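You operate a simulated robot arm through the tools that you are given. There is no shell and no other tool. Be economical: measure what you need, move in short steps, check, and stop when the job is done.

The job below is to be done with a simulated two-armed robot. You get a single attempt, and the scene is never put back.

JOB
Take the sieve and leave it on the top of the tall carton stack. Then fetch the beige box labelled "seals" from the middle shelf of the tall rack and set it on the top of the packing bench. Then stack the Melon flat tin from the top of the steel table on top of the Cherry flat tin. The order counts. Set down upright: beige box.

The check looks at the end state, three seconds after you hand in, the way a careful person would. Anything else that was tipped, shoved, dropped, spilled or broken makes it a failure. Lids that push on must go on centred and level and be pressed home; caps that screw on are set level and turned clockwise until they are tight.

ROBOT AND FRAMES
Two 7-joint arms with two-finger parallel grippers on one trunk, on a base that drives. Base frame: it is fixed to the floor where the robot stands at the start and does not move with it; the origin is under the middle of the robot, x ahead of it, y to its left, z up; the surface under the hand at the start is at about z = 840. Lengths are in mm, angles in degrees, forces in N, time in s.
The left shoulder is at the start at [50, 161, 1098], the right one opposite. With the tool pointing down near the work surface each hand reaches from about 240 to 680 mm from the robot's upright axis, wherever it stands, measured 20 degrees to its own side. Places, roughly: beige box [7250, 12750, 1000]; flat tin [5250, 11000, 750]; top of the packing bench [7300, 10800, 900]; top of the tall carton stack [-900, 3400, 1500]. Payload 3.43 kg a hand.
The TCP of each hand is the grasp point between the finger pads, 30 mm short of the fingertips. In the tool frame z runs along the fingers and y along their closing line. Largest opening 94 mm; finger width 28, thickness 10; the body of the gripper, 50 by 96 mm, starts 55 mm behind the TCP.
Orientation is that of the tool frame in the base frame, as a unit quaternion [w, x, y, z]. With the fingers straight down and closing along the base's y, the tool's x points along the base's -x, its y along +y and its z along -z.

CONTROLS
- The arms move only by the tool drive_tool. It takes "left_series", "right_series" or both (then of equal length, played together; a hand with none holds still); each is a list that holds one entry, the list of rows, each a list of 7 numbers: the shift along the base's x, y, z in units of 250 mm (1.0 is 250 mm), then the turn, a rotation vector about the base's x, y, z in units of 120 degrees (1.0 is 120 degrees), then the opening, from 0 (shut) to 1 (fully open). In form: [[[dx, dy, dz, wx, wy, wz, grip], ...]]. A call has 1 to 8 rows; each row is the pose to reach, as a shift and turn from the pose commanded when the call began. A call with a number of a shift or a turn outside -1 to 1 is refused whole. Each row takes 0.2 s and may step no farther than 50 mm and 8.6 degrees from the row before; otherwise, or with a gripper value out of range, the whole call is refused. A pose out of reach is approached as far as the arm can. The call stops where the force on the tool passes 40 N (or 10 N more than at its start, if that is more) or the arm is blocked; 0.2 s more then pass. Each finger travels about 45 mm/s and halts on what it meets, pressing with about 44 N; the grip force reading is that of the motor and also rises with nothing between the fingers. The clock runs only during rows and for 0.2 s after the last one: add rows that repeat a pose to give the fingers time. The reply holds the time, the measured pose of the TCP, the force on the tool along the base axes, the opening and the grip force, in the units named above and with some noise, with the torque about the TCP (base axes, N m) and any sound that the robot's microphone picked up, and new pictures: "show" is both (left out), scene, wrist or none (wrist: the cameras of the hands that moved).
- Cameras (640 x 400 px; columns grow to the right, rows downward): "scene" is now at [126.2, -33.4, 1244]; the picture's right is [-0.36, -0.93, 0.00], its down [-0.32, 0.12, -0.94] and it looks along [0.87, -0.34, -0.34] (base axes); focal length 214 px, centre (320, 200). "left" rides on the left gripper at [76, -14, -102] in its tool frame; the picture's right is [0.18, 0.98, 0.00], its down [-0.75, 0.14, -0.64] and it looks along [-0.63, 0.12, 0.77] (tool axes); focal length 243 px, centre (320, 200). "right" rides on the right gripper at [76, 14, -102] in its tool frame; the picture's right is [-0.18, 0.98, 0.00], its down [-0.75, -0.14, -0.64] and it looks along [-0.63, -0.12, 0.77] (tool axes); focal length 243 px, centre (320, 200).
- raise_lower(by): slides the trunk up (or, below 0, down) by that many mm; the arms and the scene camera ride with it, the base frame stays. It gives what a move gives, with no picture.
- steer(legs): drives the robot by 1 to 6 legs, each [ahead, left, turn to the left] in mm, mm and degrees, along the robot's own axes; the way and the turn of a leg run together, so that a leg with both is an arc; at most 1500 mm and 180 degrees a leg. The arms and the cameras ride along, it lands a little off, and it stops where it bumps. It gives what a move gives, and a new picture of the scene camera.
- head_to(pan, tilt): turns the head with the scene camera to pan (to the left, within 80 degrees either way) and tilt (down, from -29 to 69), counted from straight ahead of the robot. It gives what a move gives, and a new picture of the scene camera.
- pixel_to_xyz(camera, pixels): there is no depth. For up to 12 entries [column, row, z] of the newest picture of that camera ("zoom" is the newest enlarged one), the place [x, y] in the base frame at which the ray of that pixel passes the height z, good to about 2 mm. No time passes.
- zoom(camera, box): a new picture of the part [left, top, right, bottom] of that camera's present view, enlarged. No time passes.
- sign_off(): hands the job in; it is judged then, once.

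Keep the steps short. Do not move on a guess: measure, check each grasp and each placing, and mend mistakes. In all there are 110 turns and 260 pictures (those below and enlarged ones count). Leave the grippers open and the arms clear of the work at the hand-in unless told otherwise, and finish with a single line.

The tools are called after "Call:" as a command line: name --argument value ..., lists and objects as JSON in quotes. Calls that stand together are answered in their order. drive_tool: Moves the arms, as the interface text tells. Its arguments: {"type":"object","properties":{"left_series":{"type":"array","items":{"type":"array","items":{"type":"array","items":{"type":"number"}}}},"right_series":{"type":"array","items":{"type":"array","items":{"type":"array","items":{"type":"number"}}}},"show":{"type":"string","enum":["both","scene","wrist","none"]}},"required":[]} The other tools are called the same way: raise_lower (by) slides the trunk up or down; steer (legs) drives the base; head_to (pan, tilt) turns the head that bears the scene camera; pixel_to_xyz (camera, pixels) gives the place at which the rays of pixels pass given heights; zoom (camera, box) takes an enlarged picture of a part of a camera's view; sign_off () hands the job in.

At the start:

```text
time: 0.0
left_position: [410.4, -2.6, 1164.1]
left_tcp_rot: [0.0, -0.001, 1.0, -0.001]
left_ft_force: [0.3, 0.3, -0.2]
left_moment: [0.01, -0.01, -0.03]
left_finger_gap: 94.1
left_gripper_force: 0.0
right_position: [366.3, -287.5, 1137.7]
right_tcp_rot: [0.0, 0.001, 1.0, 0.0]
right_ft_force: [0.8, 0.8, 0.6]
right_moment: [0.02, 0.0, -0.02]
right_finger_gap: 93.8
right_gripper_force: 0.0
trunk travel left (down, up): [-125.0, 142.0]
robot x, y, heading: [1.4, -0.4, -0.1]
head pan, tilt: [-21.4, 20.0]
```

scene: 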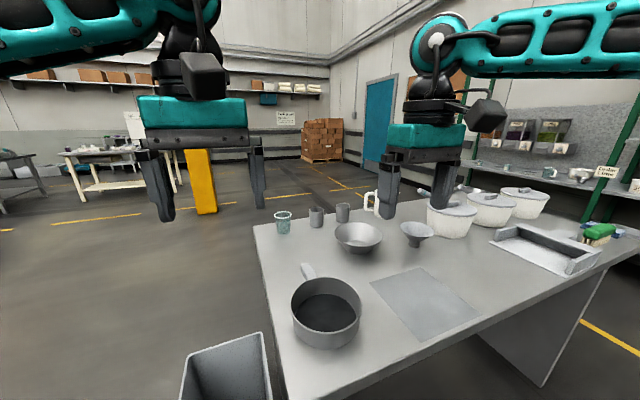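
right: 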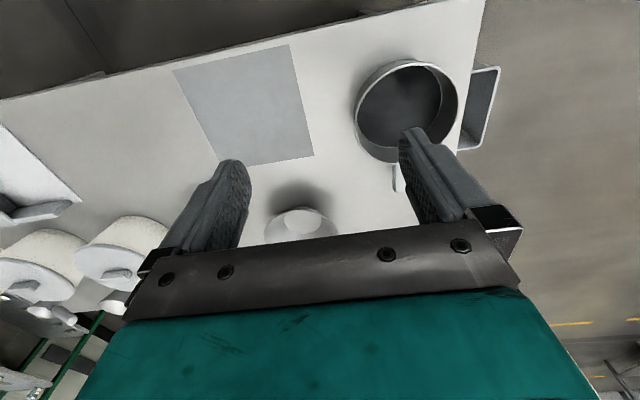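
left: 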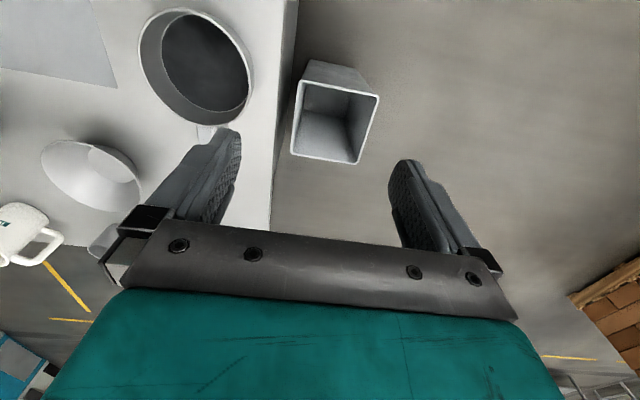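

I see a bench with a pan-like object with dark mesh and a handle near (325,310), probably the sieve. I'll enlarge it to check.

Call:
zoom --camera "scene" --box '[250, 170, 450, 370]'

Call:
zoom --camera "right" --box '[320, 20, 520, 220]'

Call:
pixel_to_xyz --camera "scene" --pixels '[[294, 310, 900], [361, 310, 900], [327, 278, 900], [327, 330, 900], [308, 270, 900], [308, 270, 850], [325, 347, 840], [255, 227, 840], [300, 399, 840], [594, 260, 840]]'

```text
2.00 times, centred on (350, 270) of scene
```

zoom: 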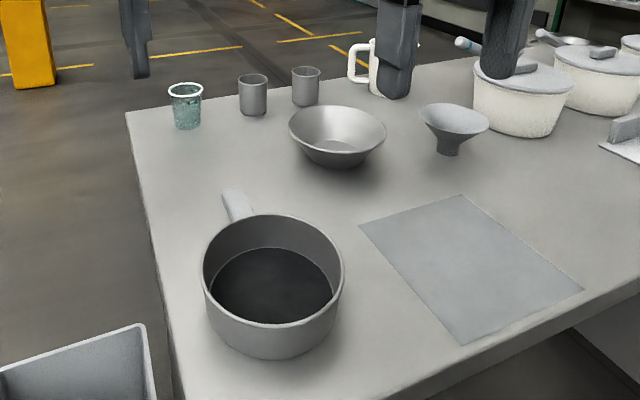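

```text
2.00 times, centred on (420, 120) of right
```

zoom: 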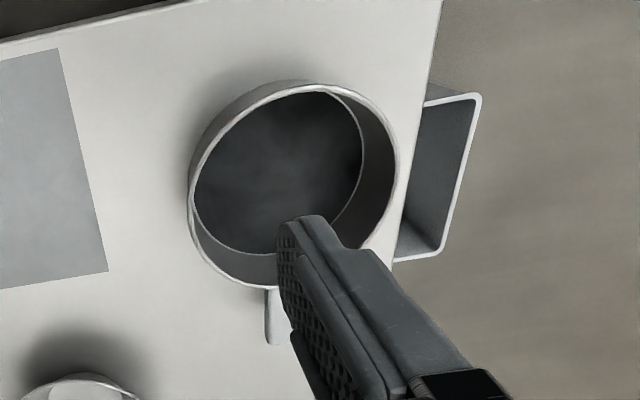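

```text
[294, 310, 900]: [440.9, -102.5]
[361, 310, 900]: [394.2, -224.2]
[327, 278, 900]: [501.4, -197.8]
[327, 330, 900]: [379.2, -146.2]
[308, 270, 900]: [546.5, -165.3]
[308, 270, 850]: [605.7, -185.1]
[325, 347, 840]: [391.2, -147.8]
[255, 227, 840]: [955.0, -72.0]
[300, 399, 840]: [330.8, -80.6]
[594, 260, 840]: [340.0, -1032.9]
```

The round item could be a sieve or a saucepan. I'll enlarge the far side of the bench, where a handle shows near (460,185).

Call:
zoom --camera "scene" --box '[440, 150, 640, 280]'

Call:
head_to --pan -50 --tilt 25

```text
3.08 times, centred on (540, 215) of scene
```

zoom: 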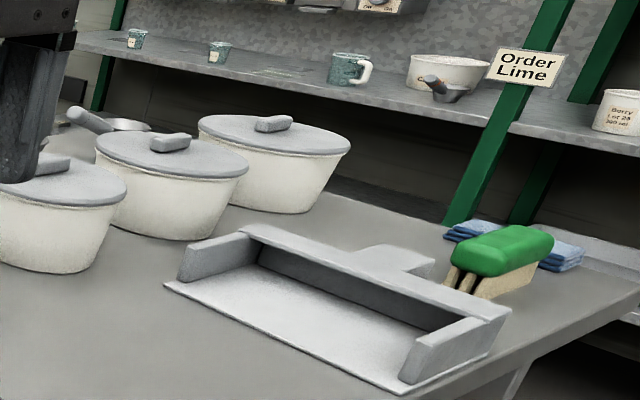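

```text
time: 0.9
left_position: [410.1, -3.8, 1163.9]
left_tcp_rot: [0.0, 0.0, 1.0, 0.001]
left_ft_force: [0.4, 0.0, -0.1]
left_moment: [0.01, -0.02, 0.01]
left_finger_gap: 94.3
left_gripper_force: 0.0
right_position: [365.4, -285.9, 1138.0]
right_tcp_rot: [0.0, 0.001, 1.0, 0.0]
right_ft_force: [-0.2, 0.5, -0.3]
right_moment: [0.05, 0.01, 0.01]
right_finger_gap: 94.1
right_gripper_force: 0.0
trunk travel left (down, up): [-125.0, 142.0]
robot x, y, heading: [3.1, 1.0, -0.2]
head pan, tilt: [-50.0, 25.0]
```

scene: 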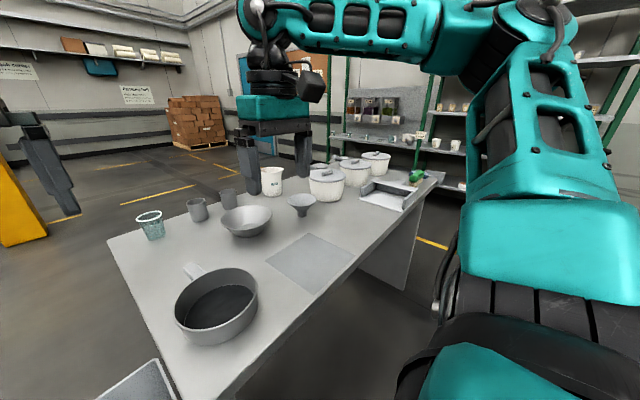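

Call:
zoom --camera "scene" --box '[160, 250, 280, 360]'

Call:
zoom --camera "left" --box '[120, 0, 270, 150]'

Call:
pixel_to_xyz --camera "left" --pixels '[[140, 60, 910], [253, 75, 910], [190, 9, 910], [195, 125, 910], [198, 127, 840], [205, 142, 890], [205, 142, 870], [278, 155, 840]]'

Call:
pixel_to_xyz --camera "right" --pixels '[[355, 105, 910], [458, 105, 910], [405, 60, 910], [400, 164, 910], [395, 165, 890], [395, 190, 890]]'

```text
3.64 times, centred on (220, 305) of scene
```

zoom: 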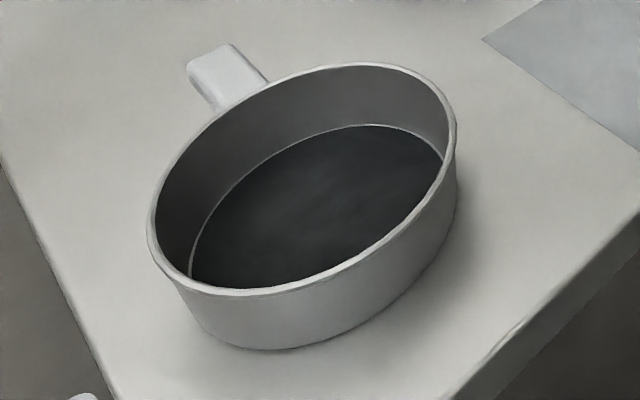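

```text
2.67 times, centred on (195, 75) of left
```

zoom: 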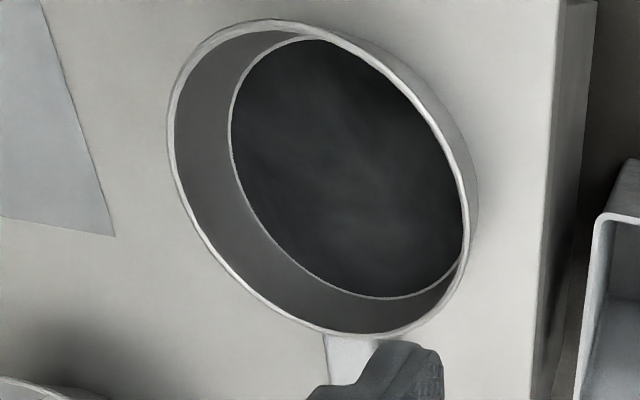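

```text
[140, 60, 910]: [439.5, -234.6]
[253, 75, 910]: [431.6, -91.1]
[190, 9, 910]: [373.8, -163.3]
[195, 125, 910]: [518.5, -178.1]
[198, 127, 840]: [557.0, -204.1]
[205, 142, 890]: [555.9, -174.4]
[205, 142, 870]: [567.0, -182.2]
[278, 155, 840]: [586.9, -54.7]
```

```text
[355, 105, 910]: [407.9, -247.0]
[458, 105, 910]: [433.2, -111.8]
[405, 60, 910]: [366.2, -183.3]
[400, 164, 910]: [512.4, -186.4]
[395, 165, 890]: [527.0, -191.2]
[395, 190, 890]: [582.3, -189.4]
```

The dark disc is a flat mesh, so this is the sieve. From two views its rim is near (451,-172,887) and about 155 mm across. The stack top is at about 1500, so before grasping I'll test how high the right hand can go with the fingers down.

Call:
drive_tool --right_series '[[[0.1, 0, 0.2, 0, 0, 0, 1], [0.2, 0, 0.4, 0, 0, 0, 1], [0.3, 0, 0.6, 0, 0, 0, 1], [0.3, 0, 0.8, 0, 0, 0, 1], [0.3, 0, 1, 0, 0, 0, 1]]]' --show "none"

Call:
drive_tool --right_series '[[[0, 0, 0.15, 0, 0, 0, 1], [0, 0, 0.3, 0, 0, 0, 1]]]' --show "scene"

```text
refused: row 1 steps farther than a row can; nothing moved
```

```text
time: 1.5
left_position: [409.5, -4.7, 1163.2]
left_tcp_rot: [0.0, -0.001, 1.0, -0.001]
left_ft_force: [0.5, 0.4, 0.2]
left_moment: [0.0, 0.0, -0.01]
left_finger_gap: 93.9
left_gripper_force: 0.0
right_position: [366.5, -285.0, 1213.1]
right_tcp_rot: [0.001, 0.001, 1.0, 0.0]
right_ft_force: [0.0, 0.7, 0.4]
right_moment: [-0.02, 0.03, -0.01]
right_finger_gap: 94.3
right_gripper_force: 0.1
trunk travel left (down, up): [-125.0, 142.0]
robot x, y, heading: [1.9, 2.2, 0.1]
head pan, tilt: [-50.0, 25.0]
```

scene: 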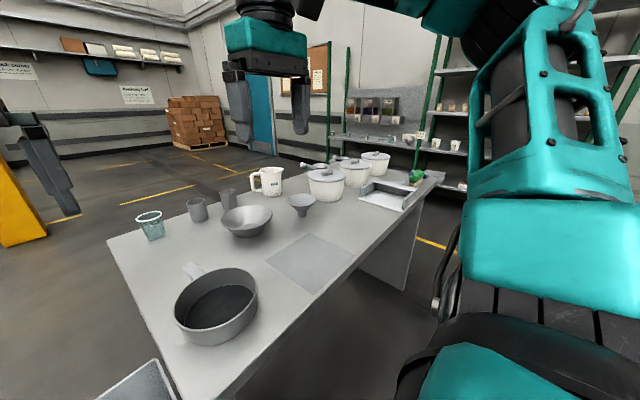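

Now 225 mm further up and a little ahead.

Call:
drive_tool --right_series '[[[0.04, 0, 0.18, 0, 0, 0, 1], [0.08, 0, 0.36, 0, 0, 0, 1], [0.12, 0, 0.54, 0, 0, 0, 1], [0.16, 0, 0.72, 0, 0, 0, 1], [0.2, 0, 0.9, 0, 0, 0, 1]]]' --show "none"

```text
time: 2.7
left_position: [410.9, -3.8, 1162.8]
left_tcp_rot: [0.0, -0.001, 1.0, 0.0]
left_ft_force: [-0.1, -0.2, 0.0]
left_moment: [-0.02, -0.03, 0.03]
left_finger_gap: 93.9
left_gripper_force: 0.0
right_position: [377.1, -292.6, 1297.1]
right_tcp_rot: [0.001, 0.001, 1.0, 0.001]
right_ft_force: [-0.4, 0.0, 0.0]
right_moment: [0.01, 0.01, 0.01]
right_finger_gap: 94.1
right_gripper_force: 0.1
right hand out of reach, approached as far as the arm can: row 2, 3, 4, 5
trunk travel left (down, up): [-125.0, 142.0]
robot x, y, heading: [0.4, 0.2, 0.1]
head pan, tilt: [-50.0, 25.0]
```

With the fingers down the limit is about 1300, or 1440 with the trunk raised. That is too low, so I'll test a 45° forward tilt.

Call:
drive_tool --right_series '[[[0, 0, 0, 0, -0.0625, 0, 1], [0, 0, 0, 0, -0.125, 0, 1], [0, 0, 0, 0, -0.1875, 0, 1], [0, 0, 0, 0, -0.25, 0, 1], [0, 0, 0, 0, -0.3125, 0, 1], [0, 0, 0, 0, -0.375, 0, 1]]]' --show "none"

```text
time: 4.1
left_position: [410.6, -3.0, 1163.1]
left_tcp_rot: [0.0, -0.001, 1.0, 0.0]
left_ft_force: [-0.6, -0.1, -0.3]
left_moment: [-0.03, -0.02, -0.01]
left_finger_gap: 94.0
left_gripper_force: 0.1
right_position: [379.3, -293.4, 1294.4]
right_tcp_rot: [0.384, 0.001, 0.923, 0.0]
right_ft_force: [0.2, -1.0, 0.3]
right_moment: [0.0, -0.01, -0.02]
right_finger_gap: 94.1
right_gripper_force: 0.1
trunk travel left (down, up): [-125.0, 142.0]
robot x, y, heading: [1.6, -0.0, -0.0]
head pan, tilt: [-50.0, 25.0]
```

Call:
drive_tool --right_series '[[[0.04, 0, 0.18, 0, 0, 0, 1], [0.08, 0, 0.36, 0, 0, 0, 1], [0.12, 0, 0.54, 0, 0, 0, 1], [0.16, 0, 0.72, 0, 0, 0, 1], [0.2, 0, 0.9, 0, 0, 0, 1]]]' --show "none"

```text
time: 5.3
left_position: [409.2, -4.0, 1164.2]
left_tcp_rot: [0.001, -0.001, 1.0, 0.0]
left_ft_force: [0.5, -1.3, 0.1]
left_moment: [0.0, 0.0, 0.03]
left_finger_gap: 94.0
left_gripper_force: 0.2
right_position: [401.2, -308.7, 1470.0]
right_tcp_rot: [0.383, 0.001, 0.924, 0.0]
right_ft_force: [0.0, -0.4, -0.3]
right_moment: [0.03, 0.05, 0.02]
right_finger_gap: 94.0
right_gripper_force: 0.1
right hand out of reach, approached as far as the arm can: row 4, 5
trunk travel left (down, up): [-125.0, 142.0]
robot x, y, heading: [-3.1, -2.2, 0.2]
head pan, tilt: [-50.0, 25.0]
```

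With a 45° tilt the hand reaches 1470, or about 1610 with the trunk up, so that works. I'll grip the sieve wall on its right side with that tilt. First I need the mesh depth, from the left picture at (161,49).

Call:
pixel_to_xyz --camera "left" --pixels '[[161, 49, 887], [161, 49, 875], [161, 49, 865], [161, 49, 855], [161, 49, 845], [142, 49, 887], [142, 49, 893], [253, 85, 887], [253, 85, 840]]'

Call:
head_to --pan -15 --tilt 60

```text
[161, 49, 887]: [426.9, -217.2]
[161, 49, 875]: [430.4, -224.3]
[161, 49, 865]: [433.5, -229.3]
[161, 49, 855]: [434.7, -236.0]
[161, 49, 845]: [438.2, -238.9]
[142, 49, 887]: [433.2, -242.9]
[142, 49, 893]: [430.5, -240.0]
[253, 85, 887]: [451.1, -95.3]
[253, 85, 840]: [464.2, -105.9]
```

```text
time: 6.3
left_position: [412.0, -4.5, 1162.8]
left_tcp_rot: [0.0, -0.001, 1.0, 0.0]
left_ft_force: [0.0, -0.2, -0.4]
left_moment: [-0.01, -0.01, 0.04]
left_finger_gap: 94.2
left_gripper_force: 0.1
right_position: [401.7, -307.5, 1470.4]
right_tcp_rot: [0.384, 0.001, 0.923, 0.001]
right_ft_force: [-0.5, -0.1, 0.0]
right_moment: [0.0, 0.03, 0.0]
right_finger_gap: 94.0
right_gripper_force: 0.1
trunk travel left (down, up): [-125.0, 142.0]
robot x, y, heading: [0.7, -0.9, 0.0]
head pan, tilt: [-15.0, 60.0]
```

scene: 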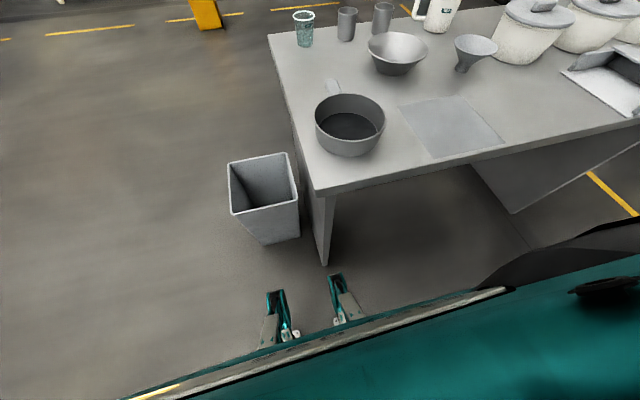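

The mesh lies low, at about z 845, so there is enough depth for a rim grip. I'll bring the right hand down to above the right wall, at (451,-249).

Call:
drive_tool --right_series '[[[0.033, 0.04, -0.16, 0, 0, 0, 1], [0.066, 0.08, -0.33, 0, 0, 0, 1], [0.1, 0.12, -0.5, 0, 0, 0, 1], [0.13, 0.16, -0.67, 0, 0, 0, 1], [0.165, 0.2, -0.83, 0, 0, 0, 1], [0.2, 0.235, -1, 0, 0, 0, 1]]]' --show "none"

Call:
drive_tool --right_series '[[[0, 0, -0.18, 0, 0, 0, 1], [0, 0, -0.36, 0, 0, 0, 1], [0, 0, -0.54, 0, 0, 0, 1], [0, 0, -0.72, 0, 0, 0, 1], [0, 0, -0.9, 0, 0, 0, 1], [0, 0, -1, 0, 0, 0, 1]]]' --show "both"

```text
time: 7.7
left_position: [409.8, -3.2, 1163.7]
left_tcp_rot: [0.001, -0.001, 1.0, 0.0]
left_ft_force: [0.3, -0.5, 0.9]
left_moment: [-0.01, -0.01, 0.01]
left_finger_gap: 94.0
left_gripper_force: 0.0
right_position: [452.8, -247.6, 1219.1]
right_tcp_rot: [0.383, 0.001, 0.924, 0.001]
right_ft_force: [0.0, -0.3, 0.8]
right_moment: [0.02, -0.01, -0.01]
right_finger_gap: 93.9
right_gripper_force: 0.0
trunk travel left (down, up): [-125.0, 142.0]
robot x, y, heading: [-4.1, 4.9, 0.1]
head pan, tilt: [-15.0, 60.0]
```

```text
time: 9.1
left_position: [408.8, -4.1, 1163.4]
left_tcp_rot: [0.0, -0.001, 1.0, 0.0]
left_ft_force: [-0.1, -0.2, 0.0]
left_moment: [0.01, 0.0, 0.03]
left_finger_gap: 93.8
left_gripper_force: 0.1
right_position: [453.7, -246.2, 968.8]
right_tcp_rot: [0.382, 0.001, 0.924, 0.001]
right_ft_force: [0.5, -0.7, 0.4]
right_moment: [0.01, -0.02, 0.01]
right_finger_gap: 93.9
right_gripper_force: 0.0
trunk travel left (down, up): [-125.0, 142.0]
robot x, y, heading: [-2.4, 2.1, -0.3]
head pan, tilt: [-15.0, 60.0]
```

scene: 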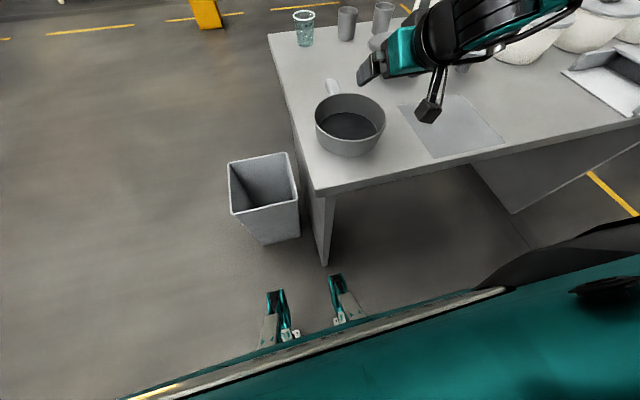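
right: 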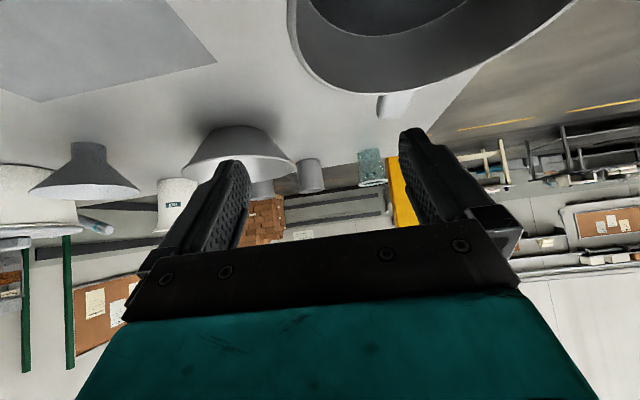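

I'll recheck the rim position in this scene view before descending.

Call:
zoom --camera "scene" --box '[290, 30, 430, 170]'

Call:
pixel_to_xyz --camera "scene" --pixels '[[315, 117, 887], [385, 118, 887], [350, 93, 887], [350, 142, 887], [350, 157, 840], [331, 80, 870], [318, 130, 840]]'

```text
2.86 times, centred on (360, 100) of scene
```

zoom: 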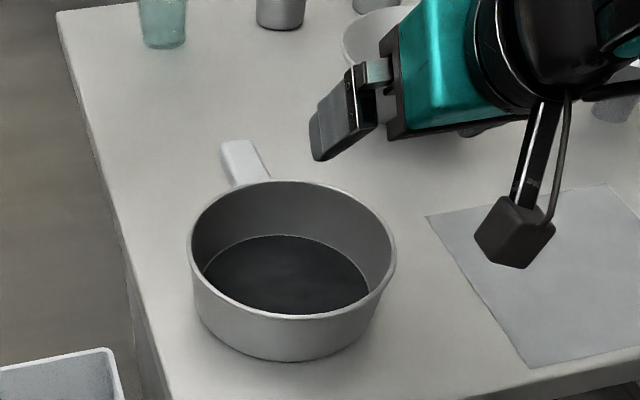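

```text
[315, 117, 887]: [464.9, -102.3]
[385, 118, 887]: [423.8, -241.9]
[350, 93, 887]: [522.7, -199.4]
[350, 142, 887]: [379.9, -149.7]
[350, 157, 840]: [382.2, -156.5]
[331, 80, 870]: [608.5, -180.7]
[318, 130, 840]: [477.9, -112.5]
```

The centre is confirmed near (449,-172), with the right wall at y about -249. I'll descend 83 mm.

Call:
drive_tool --right_series '[[[0, -0.008, -0.12, 0, 0, 0, 1], [0, -0.008, -0.2, 0, 0, 0, 1], [0, -0.008, -0.28, 0, 0, 0, 1], [0, -0.008, -0.33, 0, 0, 0, 1]]]' --show "both"

```text
time: 10.1
left_position: [410.9, -5.8, 1163.3]
left_tcp_rot: [0.0, -0.001, 1.0, 0.0]
left_ft_force: [-0.2, -0.4, -1.2]
left_moment: [0.0, 0.04, 0.0]
left_finger_gap: 94.2
left_gripper_force: 0.1
right_position: [453.7, -248.4, 885.0]
right_tcp_rot: [0.383, 0.001, 0.924, 0.0]
right_ft_force: [-0.4, -0.9, -0.7]
right_moment: [-0.01, 0.02, 0.04]
right_finger_gap: 94.1
right_gripper_force: 0.1
trunk travel left (down, up): [-125.0, 142.0]
robot x, y, heading: [-1.8, -1.7, -0.1]
head pan, tilt: [-15.0, 60.0]
```

scene: 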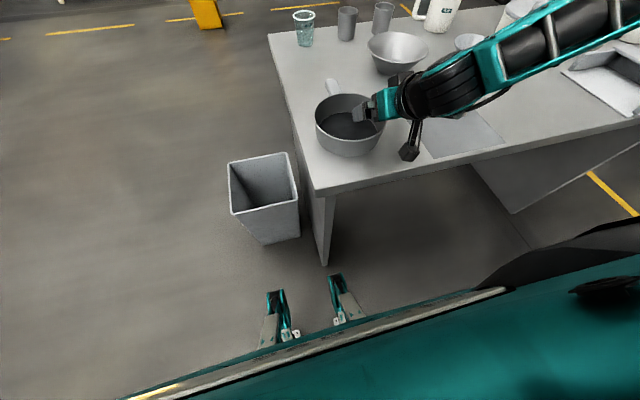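
right: 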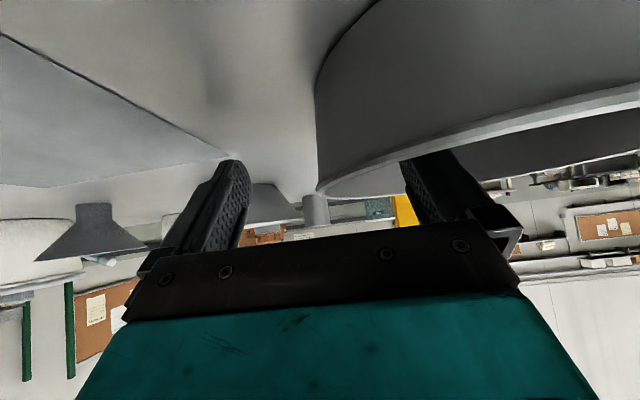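

The wall sits between the fingers with its tangent at column 318, which is centred. I'll close.

Call:
drive_tool --right_series '[[[0, 0, 0, 0, 0, 0, 0.5], [0, 0, 0, 0, 0, 0, 0.2], [0, 0, 0, 0, 0, 0, 0], [0, 0, 0, 0, 0, 0, 0], [0, 0, 0, 0, 0, 0, 0], [0, 0, 0, 0, 0, 0, 0], [0, 0, 0, 0, 0, 0, 0]]]' --show "both"

```text
time: 11.7
left_position: [411.1, -3.3, 1164.2]
left_tcp_rot: [0.0, -0.002, 1.0, 0.0]
left_ft_force: [0.2, 0.2, 0.0]
left_moment: [0.01, 0.01, 0.0]
left_finger_gap: 93.9
left_gripper_force: 0.0
right_position: [453.5, -248.5, 886.8]
right_tcp_rot: [0.383, 0.001, 0.924, 0.0]
right_ft_force: [-1.2, -0.4, 4.3]
right_moment: [0.17, -0.27, -0.09]
right_finger_gap: 6.3
right_gripper_force: 40.7
trunk travel left (down, up): [-125.0, 142.0]
robot x, y, heading: [-1.4, 6.0, 0.0]
head pan, tilt: [-15.0, 60.0]
```

scene: 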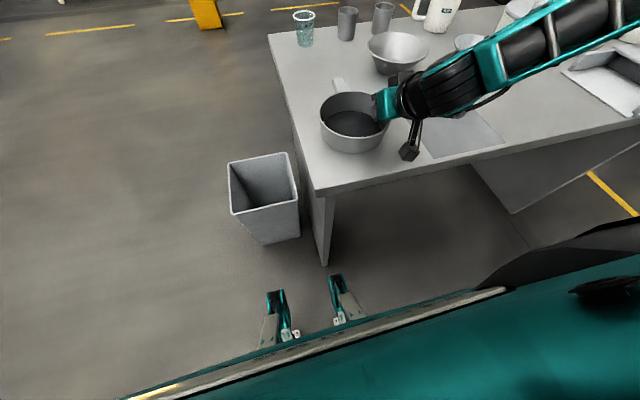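
right: 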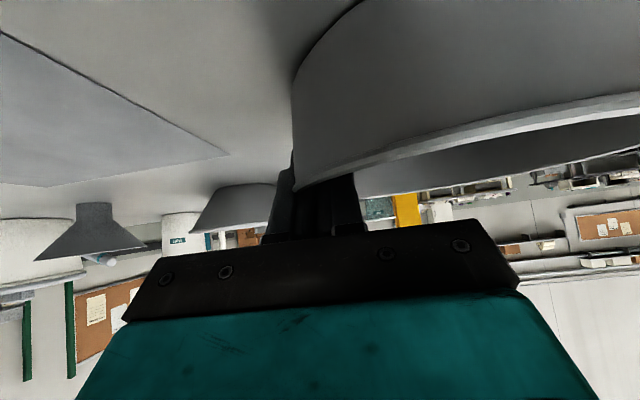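

It's gripped, with a gap of 6.3 mm at 41 N. I'll lift 120 mm slowly and check that it's level.

Call:
drive_tool --right_series '[[[0, 0, 0.06, 0, 0, 0, 0], [0, 0, 0.12, 0, 0, 0, 0], [0, 0, 0.2, 0, 0, 0, 0], [0, 0, 0.3, 0, 0, 0, 0], [0, 0, 0.4, 0, 0, 0, 0], [0, 0, 0.5, 0, 0, 0, 0]]]' --show "both"

```text
time: 13.1
left_position: [410.5, -4.2, 1164.4]
left_tcp_rot: [-0.001, 0.0, 1.0, 0.0]
left_ft_force: [-0.6, -0.4, -0.7]
left_moment: [-0.03, 0.02, -0.02]
left_finger_gap: 94.0
left_gripper_force: 0.0
right_position: [453.7, -248.4, 1011.1]
right_tcp_rot: [0.382, 0.0, 0.924, 0.001]
right_ft_force: [0.8, 0.0, -0.3]
right_moment: [0.02, 0.02, -0.01]
right_finger_gap: 0.1
right_gripper_force: 33.1
trunk travel left (down, up): [-125.0, 142.0]
robot x, y, heading: [0.6, 1.2, 0.3]
head pan, tilt: [-15.0, 60.0]
```

scene: 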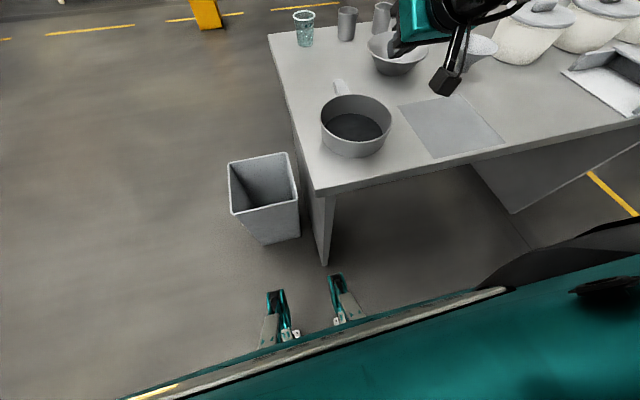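
right: 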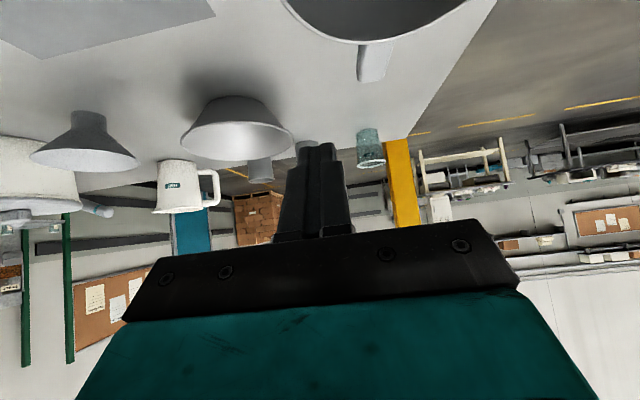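

It slipped off: the gap is 0.1 and the sieve stayed on the bench, about 10 mm to the right and upright. The handle may give a better grip, so I'll look at its shape in the existing views.

Call:
zoom --camera "scene" --box '[300, 60, 420, 170]'

Call:
zoom --camera "right" --box '[270, 0, 470, 125]'

Call:
zoom --camera "left" --box '[130, 0, 290, 170]'

```text
3.64 times, centred on (360, 115) of scene
```

zoom: 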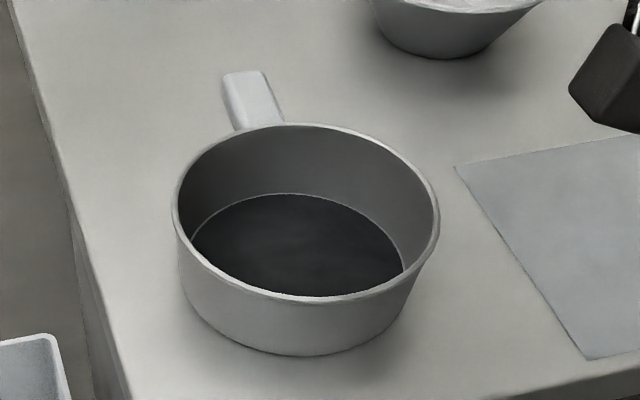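

```text
3.20 times, centred on (370, 62) of right
```

zoom: 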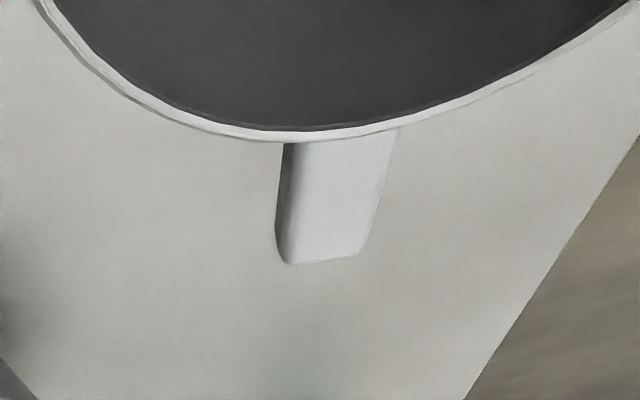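

```text
2.35 times, centred on (210, 85) of left
```

zoom: 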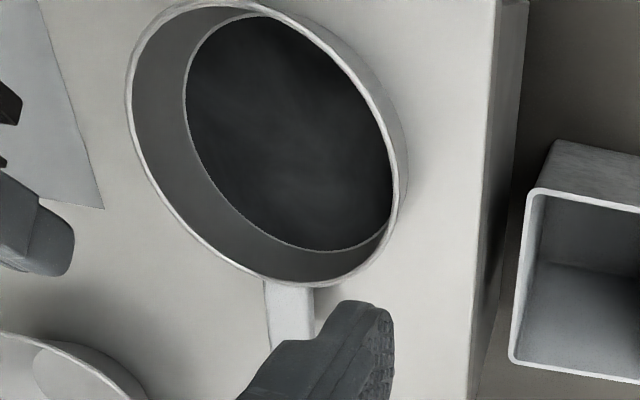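

The wall tapers inward at the bottom, which explains the slip. I'll grip with both hands on opposite walls, each rolled to match the taper, so the load is symmetric. First I'll measure rim and base again.

Call:
pixel_to_xyz --camera "scene" --pixels '[[319.6, 119, 887], [393, 122, 887], [354.5, 93.8, 887], [354.5, 142.5, 887], [354.5, 158, 840], [383.5, 140, 840], [322, 136, 840], [394, 66, 840], [394, 35, 880]]'

Call:
drive_tool --right_series '[[[0, -0.15, 0.1, 0, 0, 0, 0.3], [0, -0.3, 0.2, 0, 0, 0, 1], [0, -0.45, 0.2, 0, 0, 0, 1], [0, -0.45, 0.2, 0, 0, 0, 1], [0, -0.45, 0.2, 0, 0, 0, 1]]]' --left_series '[[[0, 0, 0, 0, -0.0625, 0, 1], [0, 0, 0, 0, -0.125, 0, 1], [0, 0, 0, 0, -0.1875, 0, 1], [0, 0, 0, 0, -0.25, 0, 1], [0, 0, 0, 0, -0.3125, 0, 1]]]' --show "scene"

```text
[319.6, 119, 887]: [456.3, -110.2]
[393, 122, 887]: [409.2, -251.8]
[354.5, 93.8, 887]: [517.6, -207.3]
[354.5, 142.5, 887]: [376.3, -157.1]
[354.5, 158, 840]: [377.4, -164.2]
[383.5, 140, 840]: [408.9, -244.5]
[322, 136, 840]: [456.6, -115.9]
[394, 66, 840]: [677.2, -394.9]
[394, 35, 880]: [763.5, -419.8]
```

```text
time: 14.5
left_position: [434.0, 6.0, 1170.9]
left_tcp_rot: [0.311, -0.049, 0.949, -0.01]
left_ft_force: [-0.7, -0.6, 0.5]
left_moment: [-0.04, -0.02, -0.02]
left_finger_gap: 93.9
left_gripper_force: 0.0
right_position: [454.4, -362.0, 1061.6]
right_tcp_rot: [0.383, 0.0, 0.924, 0.001]
right_ft_force: [-0.8, 0.2, 0.6]
right_moment: [0.02, 0.03, 0.02]
right_finger_gap: 94.2
right_gripper_force: 0.0
trunk travel left (down, up): [-125.0, 142.0]
robot x, y, heading: [0.9, 1.5, 0.1]
head pan, tilt: [-15.0, 60.0]
stopped in row 5 (left hand): the arm was blocked; the commanded pose is now the measured one
```

scene: 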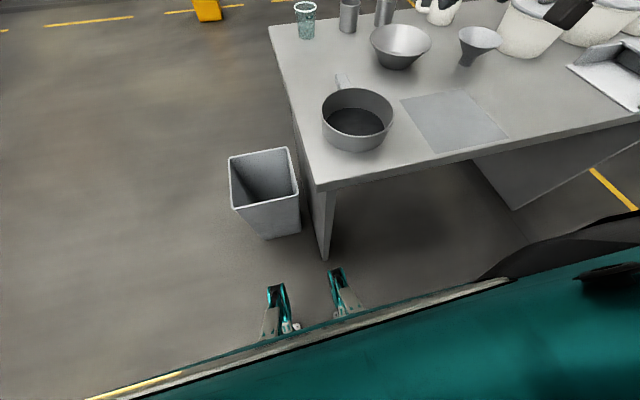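

The left arm was blocked while tilting near the robot's centre line. I'll move it outward and restore the exact tilt, since the sieve will be centred later by driving sideways.

Call:
drive_tool --left_series '[[[0, 0.15, 0, 0, 0, 0, 1], [0, 0.3, 0, 0, 0, 0, 1], [0, 0.45, 0, 0, 0, 0, 1], [0, 0.6, 0, 0, 0, 0, 1]]]' --show "scene"

Call:
steer --legs '[[0, -180, 0]]'

```text
time: 15.5
left_position: [432.0, 156.6, 1167.4]
left_tcp_rot: [0.309, -0.048, 0.95, -0.01]
left_ft_force: [-0.3, -0.5, 0.3]
left_moment: [0.0, -0.01, 0.01]
left_finger_gap: 94.0
left_gripper_force: 0.0
right_position: [454.2, -362.7, 1061.4]
right_tcp_rot: [0.382, 0.001, 0.924, 0.0]
right_ft_force: [1.1, -0.2, 0.3]
right_moment: [0.01, -0.02, 0.0]
right_finger_gap: 93.9
right_gripper_force: 0.0
trunk travel left (down, up): [-125.0, 142.0]
robot x, y, heading: [-0.4, -0.6, 0.3]
head pan, tilt: [-15.0, 60.0]
```

scene: 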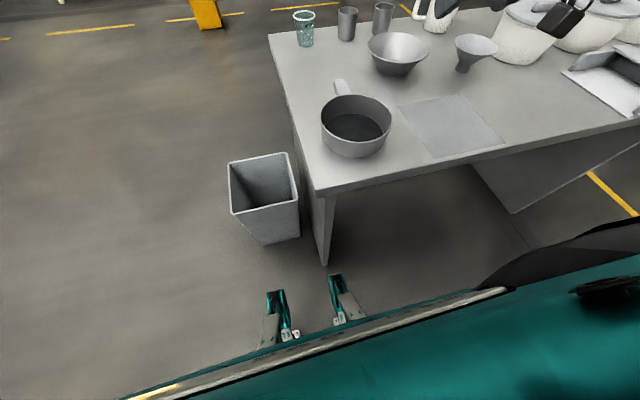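

```text
time: 17.8
left_position: [432.2, -22.3, 1167.1]
left_tcp_rot: [0.309, -0.049, 0.95, -0.008]
left_ft_force: [0.2, -1.0, 0.8]
left_moment: [0.03, 0.01, 0.01]
left_finger_gap: 94.1
left_gripper_force: 0.1
right_position: [455.3, -541.5, 1061.9]
right_tcp_rot: [0.382, -0.001, 0.924, 0.002]
right_ft_force: [-0.4, 1.1, 0.6]
right_moment: [-0.01, 0.0, -0.01]
right_finger_gap: 93.9
right_gripper_force: 0.0
trunk travel left (down, up): [-125.0, 142.0]
robot x, y, heading: [3.1, -179.3, 0.1]
head pan, tilt: [-15.0, 60.0]
```

scene: 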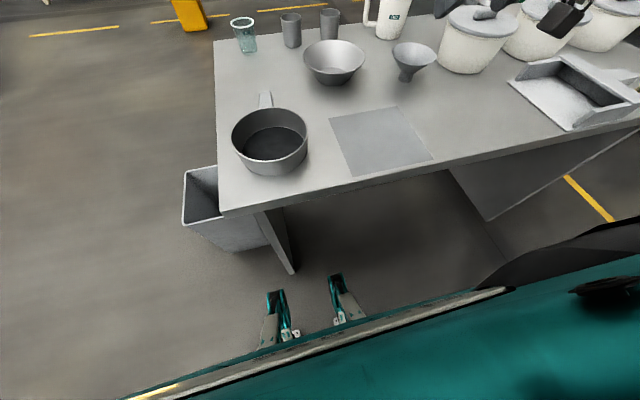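

I'll re-measure the rim from this view.

Call:
zoom --camera "scene" --box '[210, 80, 330, 190]'

```text
3.64 times, centred on (270, 135) of scene
```

zoom: 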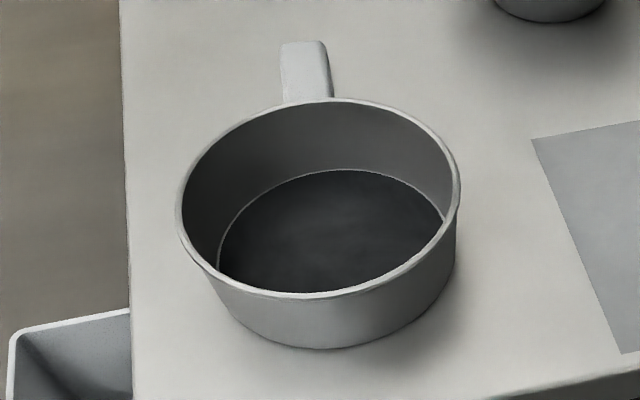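

Call:
pixel_to_xyz --camera "zoom" --pixels '[[340, 98, 887], [315, 298, 887], [177, 205, 887], [460, 190, 887], [325, 349, 840], [226, 305, 840], [455, 260, 840], [303, 42, 870], [303, 42, 885]]'

Call:
drive_tool --left_series '[[[0, 0, 0, -0.012, -0.038, -0.018, 1], [0, 0, 0, -0.024, -0.077, -0.036, 1], [0, 0, 0, -0.024, -0.077, -0.036, 1]]]' --right_series '[[[0, 0.1, 0, 0.05, 0, 0, 1], [0, 0.25, 0, 0.05, 0, 0, 1], [0, 0.4, 0, 0.05, 0, 0, 1]]]' --show "none"

```text
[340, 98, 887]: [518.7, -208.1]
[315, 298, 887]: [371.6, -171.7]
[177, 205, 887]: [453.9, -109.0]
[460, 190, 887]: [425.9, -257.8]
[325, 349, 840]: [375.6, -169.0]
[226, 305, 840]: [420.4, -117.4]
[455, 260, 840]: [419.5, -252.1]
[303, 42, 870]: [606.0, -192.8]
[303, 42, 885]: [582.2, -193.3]
```

```text
time: 18.6
left_position: [433.6, -22.2, 1168.6]
left_tcp_rot: [0.384, -0.022, 0.922, -0.048]
left_ft_force: [-0.7, -0.1, -0.4]
left_moment: [0.02, 0.02, 0.03]
left_finger_gap: 94.1
left_gripper_force: 0.0
right_position: [455.4, -438.1, 1061.9]
right_tcp_rot: [0.383, 0.02, 0.922, 0.049]
right_ft_force: [-1.1, -0.6, 0.4]
right_moment: [0.04, 0.01, -0.02]
right_finger_gap: 93.9
right_gripper_force: 0.1
trunk travel left (down, up): [-125.0, 142.0]
robot x, y, heading: [0.6, -181.7, -0.1]
head pan, tilt: [-15.0, 60.0]
```

The centre is about (445,-187) with radius 76. I'll bring both hands above their walls at z about 945.

Call:
drive_tool --left_series '[[[0.01, -0.06, -0.15, 0, 0, 0, 1], [0.02, -0.12, -0.3, 0, 0, 0, 1], [0.03, -0.18, -0.45, 0, 0, 0, 1], [0.04, -0.24, -0.6, 0, 0, 0, 1], [0.05, -0.3, -0.75, 0, 0, 0, 1], [0.052, -0.36, -0.9, 0, 0, 0, 1]]]' --right_series '[[[0, 0.12, -0.08, 0, 0, 0, 1], [-0.01, 0.24, -0.16, 0, 0, 0, 1], [-0.02, 0.36, -0.24, 0, 0, 0, 1], [-0.03, 0.48, -0.32, 0, 0, 0, 1], [-0.03, 0.6, -0.4, 0, 0, 0, 1], [-0.032, 0.704, -0.47, 0, 0, 0, 1]]]'

```text
time: 19.9
left_position: [448.2, -112.1, 941.1]
left_tcp_rot: [0.383, -0.02, 0.922, -0.048]
left_ft_force: [0.2, 0.6, 0.4]
left_moment: [0.0, 0.02, -0.02]
left_finger_gap: 93.9
left_gripper_force: 0.0
right_position: [445.7, -271.4, 946.3]
right_tcp_rot: [0.383, 0.02, 0.922, 0.051]
right_ft_force: [-0.6, 0.1, -0.1]
right_moment: [0.0, 0.02, -0.02]
right_finger_gap: 94.1
right_gripper_force: 0.0
right hand out of reach, approached as far as the arm can: row 6
trunk travel left (down, up): [-125.0, 142.0]
robot x, y, heading: [-0.1, -181.2, 0.3]
head pan, tilt: [-15.0, 60.0]
```

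scene: 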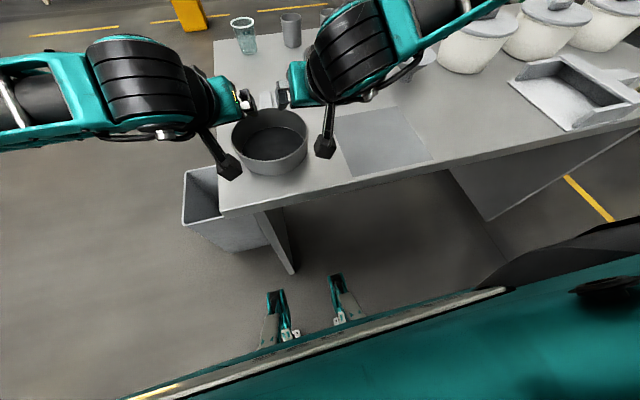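
right: 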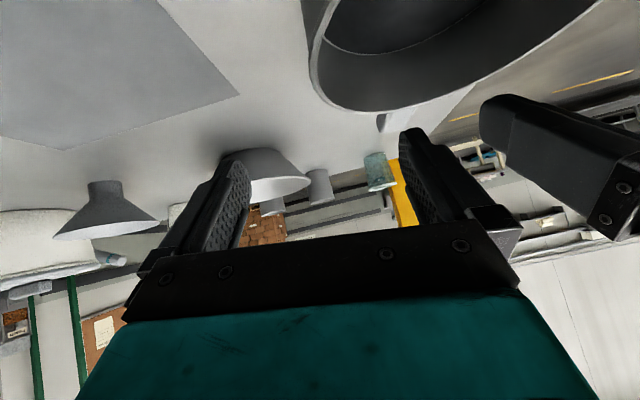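
left: 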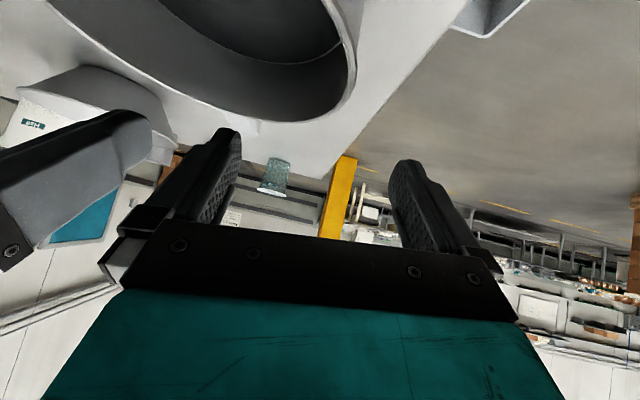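

The right hand is 9 mm short of its spot, a cross-over limit. I'll shift the robot 25 mm to the left and correct the hands.

Call:
steer --legs '[[0, 25, 0]]'

Call:
drive_tool --left_series '[[[0, -0.1, 0, 0, 0, 0, 1]]]' --right_series '[[[0, -0.06, 0, 0, 0, 0, 1]]]' --show "none"

```text
time: 20.9
left_position: [447.9, -86.9, 943.1]
left_tcp_rot: [0.384, -0.02, 0.922, -0.048]
left_ft_force: [0.2, 0.1, 1.2]
left_moment: [-0.01, -0.03, 0.0]
left_finger_gap: 94.0
left_gripper_force: 0.1
right_position: [445.7, -245.5, 945.0]
right_tcp_rot: [0.382, 0.02, 0.922, 0.05]
right_ft_force: [0.5, 0.7, 0.4]
right_moment: [0.01, 0.01, 0.0]
right_finger_gap: 94.1
right_gripper_force: 0.0
trunk travel left (down, up): [-125.0, 142.0]
robot x, y, heading: [-3.1, -159.7, 0.2]
head pan, tilt: [-15.0, 60.0]
```

scene: 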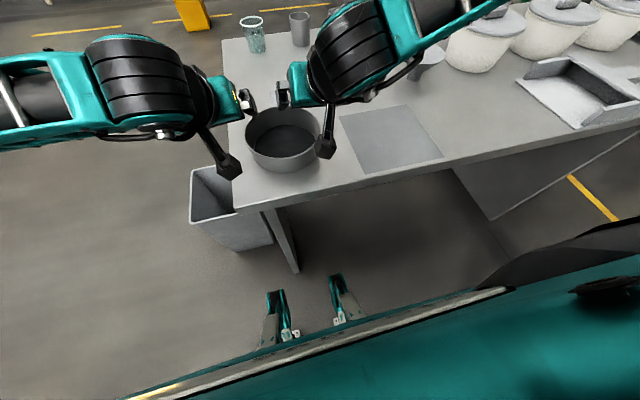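

```text
time: 21.3
left_position: [447.2, -112.9, 942.0]
left_tcp_rot: [0.383, -0.021, 0.922, -0.047]
left_ft_force: [-0.2, 0.3, 0.4]
left_moment: [-0.02, -0.01, -0.01]
left_finger_gap: 94.0
left_gripper_force: 0.0
right_position: [446.5, -261.1, 945.0]
right_tcp_rot: [0.382, 0.019, 0.923, 0.05]
right_ft_force: [-1.1, -0.1, -0.4]
right_moment: [-0.02, 0.0, 0.02]
right_finger_gap: 93.9
right_gripper_force: 0.2
trunk travel left (down, up): [-125.0, 142.0]
robot x, y, heading: [-1.0, -152.5, -0.2]
head pan, tilt: [-15.0, 60.0]
```

Both are in place. I'll descend to z about 881.

Call:
drive_tool --left_series '[[[0, 0, -0.1, 0, 0, 0, 1], [0, 0, -0.18, 0, 0, 0, 1], [0, 0, -0.245, 0, 0, 0, 1]]]' --right_series '[[[0, 0, -0.1, 0, 0, 0, 1], [0, 0, -0.18, 0, 0, 0, 1], [0, 0, -0.256, 0, 0, 0, 1]]]'

```text
time: 22.1
left_position: [448.0, -111.0, 882.8]
left_tcp_rot: [0.384, -0.021, 0.922, -0.048]
left_ft_force: [0.0, 0.0, -0.4]
left_moment: [-0.01, 0.01, -0.01]
left_finger_gap: 94.0
left_gripper_force: 0.0
right_position: [444.3, -274.4, 892.3]
right_tcp_rot: [0.381, 0.019, 0.923, 0.051]
right_ft_force: [-0.5, -0.1, -0.2]
right_moment: [-0.03, -0.01, 0.01]
right_finger_gap: 94.2
right_gripper_force: 0.0
right hand out of reach, approached as far as the arm can: row 2, 3
trunk travel left (down, up): [-125.0, 142.0]
robot x, y, heading: [-0.6, -156.6, 0.1]
head pan, tilt: [-15.0, 60.0]
```

scene: 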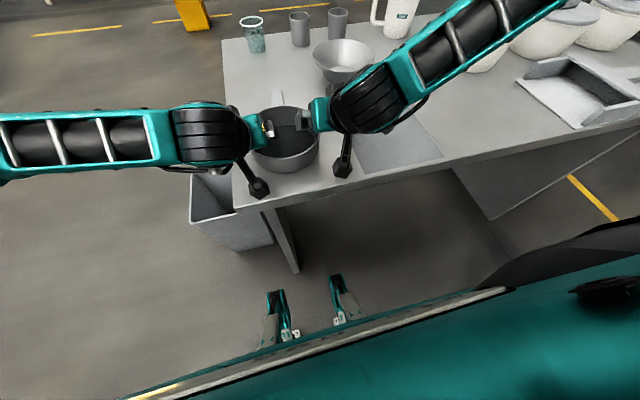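
right: 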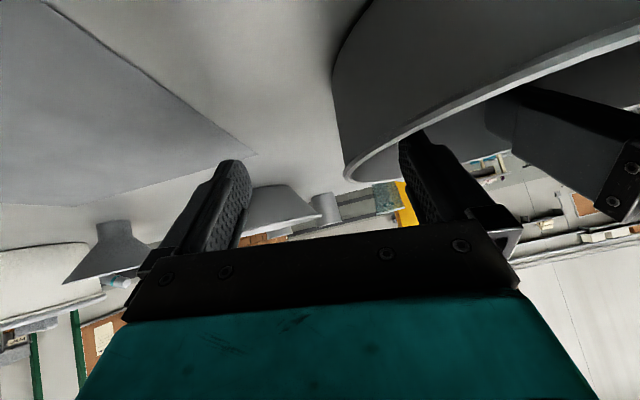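
left: 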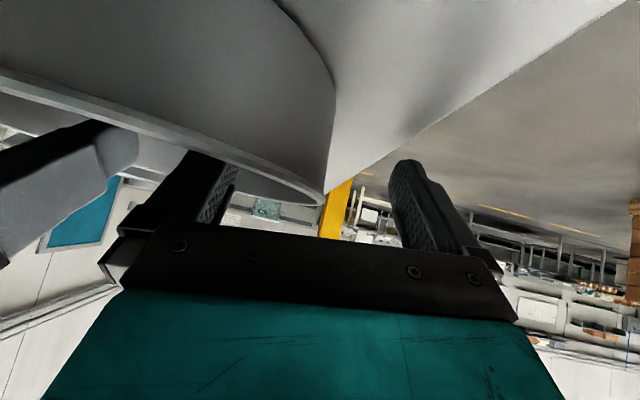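

The right arm hits a limit low down. I'll raise both hands 110 mm and then lower the trunk 110 mm, so the arms work in a better posture.

Call:
drive_tool --left_series '[[[0, 0, 0.15, 0, 0, 0, 1], [0, 0, 0.3, 0, 0, 0, 1], [0, 0, 0.44, 0, 0, 0, 1]]]' --right_series '[[[0, 0, 0.15, 0, 0, 0, 1], [0.01, 0.02, 0.3, 0, 0, 0, 1], [0.012, 0.05, 0.44, 0, 0, 0, 1]]]' --show "none"

Call:
raise_lower --by -70

```text
time: 22.9
left_position: [447.1, -112.8, 993.0]
left_tcp_rot: [0.384, -0.021, 0.922, -0.047]
left_ft_force: [0.1, -0.3, 0.1]
left_moment: [-0.02, 0.01, 0.02]
left_finger_gap: 93.8
left_gripper_force: 0.1
right_position: [449.8, -263.5, 998.7]
right_tcp_rot: [0.381, 0.019, 0.923, 0.05]
right_ft_force: [0.3, 0.0, 0.1]
right_moment: [0.03, -0.03, -0.01]
right_finger_gap: 94.1
right_gripper_force: 0.1
trunk travel left (down, up): [-125.0, 142.0]
robot x, y, heading: [1.6, -153.7, 0.0]
head pan, tilt: [-15.0, 60.0]
```

```text
time: 23.9
left_position: [446.8, -112.5, 922.8]
left_tcp_rot: [0.384, -0.021, 0.922, -0.048]
left_ft_force: [-0.7, -0.8, -0.8]
left_moment: [0.02, 0.01, 0.0]
left_finger_gap: 93.8
left_gripper_force: 0.0
right_position: [450.5, -264.0, 931.3]
right_tcp_rot: [0.383, 0.019, 0.922, 0.05]
right_ft_force: [0.6, 0.7, -0.2]
right_moment: [-0.06, 0.0, 0.0]
right_finger_gap: 93.9
right_gripper_force: 0.1
trunk travel left (down, up): [-55.0, 212.0]
robot x, y, heading: [0.9, -154.6, 0.1]
head pan, tilt: [-15.0, 60.0]
```

Call:
raise_lower --by -40

Call:
drive_tool --right_series '[[[-0.01, 0.006, -0.02, 0, 0, 0, 1], [-0.015, 0.012, -0.04, 0, 0, 0, 1]]]' --left_series '[[[0, 0, 0, 0, 0, 0, 1], [0, 0, -0.004, 0, 0, 0, 1]]]'

```text
time: 24.8
left_position: [447.4, -111.9, 882.8]
left_tcp_rot: [0.383, -0.02, 0.922, -0.049]
left_ft_force: [0.4, -0.6, 0.4]
left_moment: [0.05, -0.02, 0.0]
left_finger_gap: 94.0
left_gripper_force: 0.0
right_position: [450.3, -263.4, 890.4]
right_tcp_rot: [0.383, 0.02, 0.922, 0.05]
right_ft_force: [-0.8, -0.5, 0.0]
right_moment: [0.04, -0.02, 0.01]
right_finger_gap: 93.9
right_gripper_force: 0.0
trunk travel left (down, up): [-15.0, 252.0]
robot x, y, heading: [-0.6, -156.1, -0.0]
head pan, tilt: [-15.0, 60.0]
```

```text
time: 25.4
left_position: [449.0, -113.8, 880.1]
left_tcp_rot: [0.384, -0.02, 0.922, -0.048]
left_ft_force: [0.0, -0.2, 0.8]
left_moment: [0.01, -0.01, -0.03]
left_finger_gap: 94.0
left_gripper_force: 0.1
right_position: [446.6, -261.5, 879.9]
right_tcp_rot: [0.382, 0.02, 0.923, 0.05]
right_ft_force: [-0.5, -0.7, -0.8]
right_moment: [-0.02, 0.0, 0.04]
right_finger_gap: 93.8
right_gripper_force: 0.0
trunk travel left (down, up): [-15.0, 252.0]
robot x, y, heading: [-2.4, -156.6, 0.3]
head pan, tilt: [-15.0, 60.0]
```

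scene: 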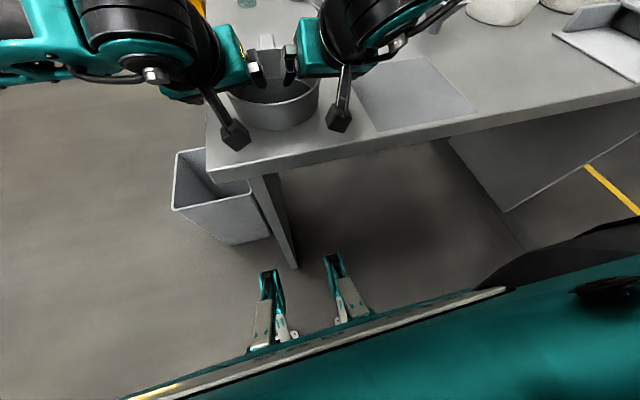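
right: 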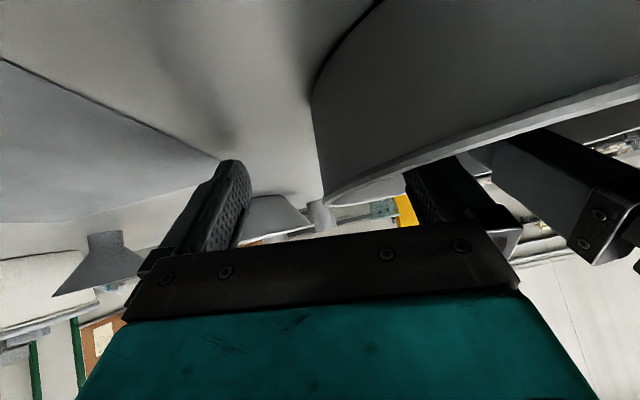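
left: 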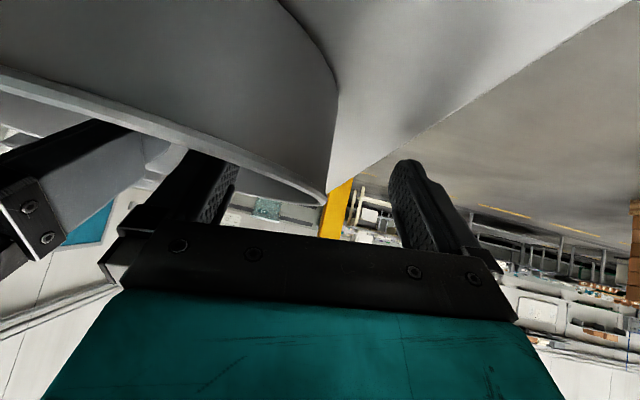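

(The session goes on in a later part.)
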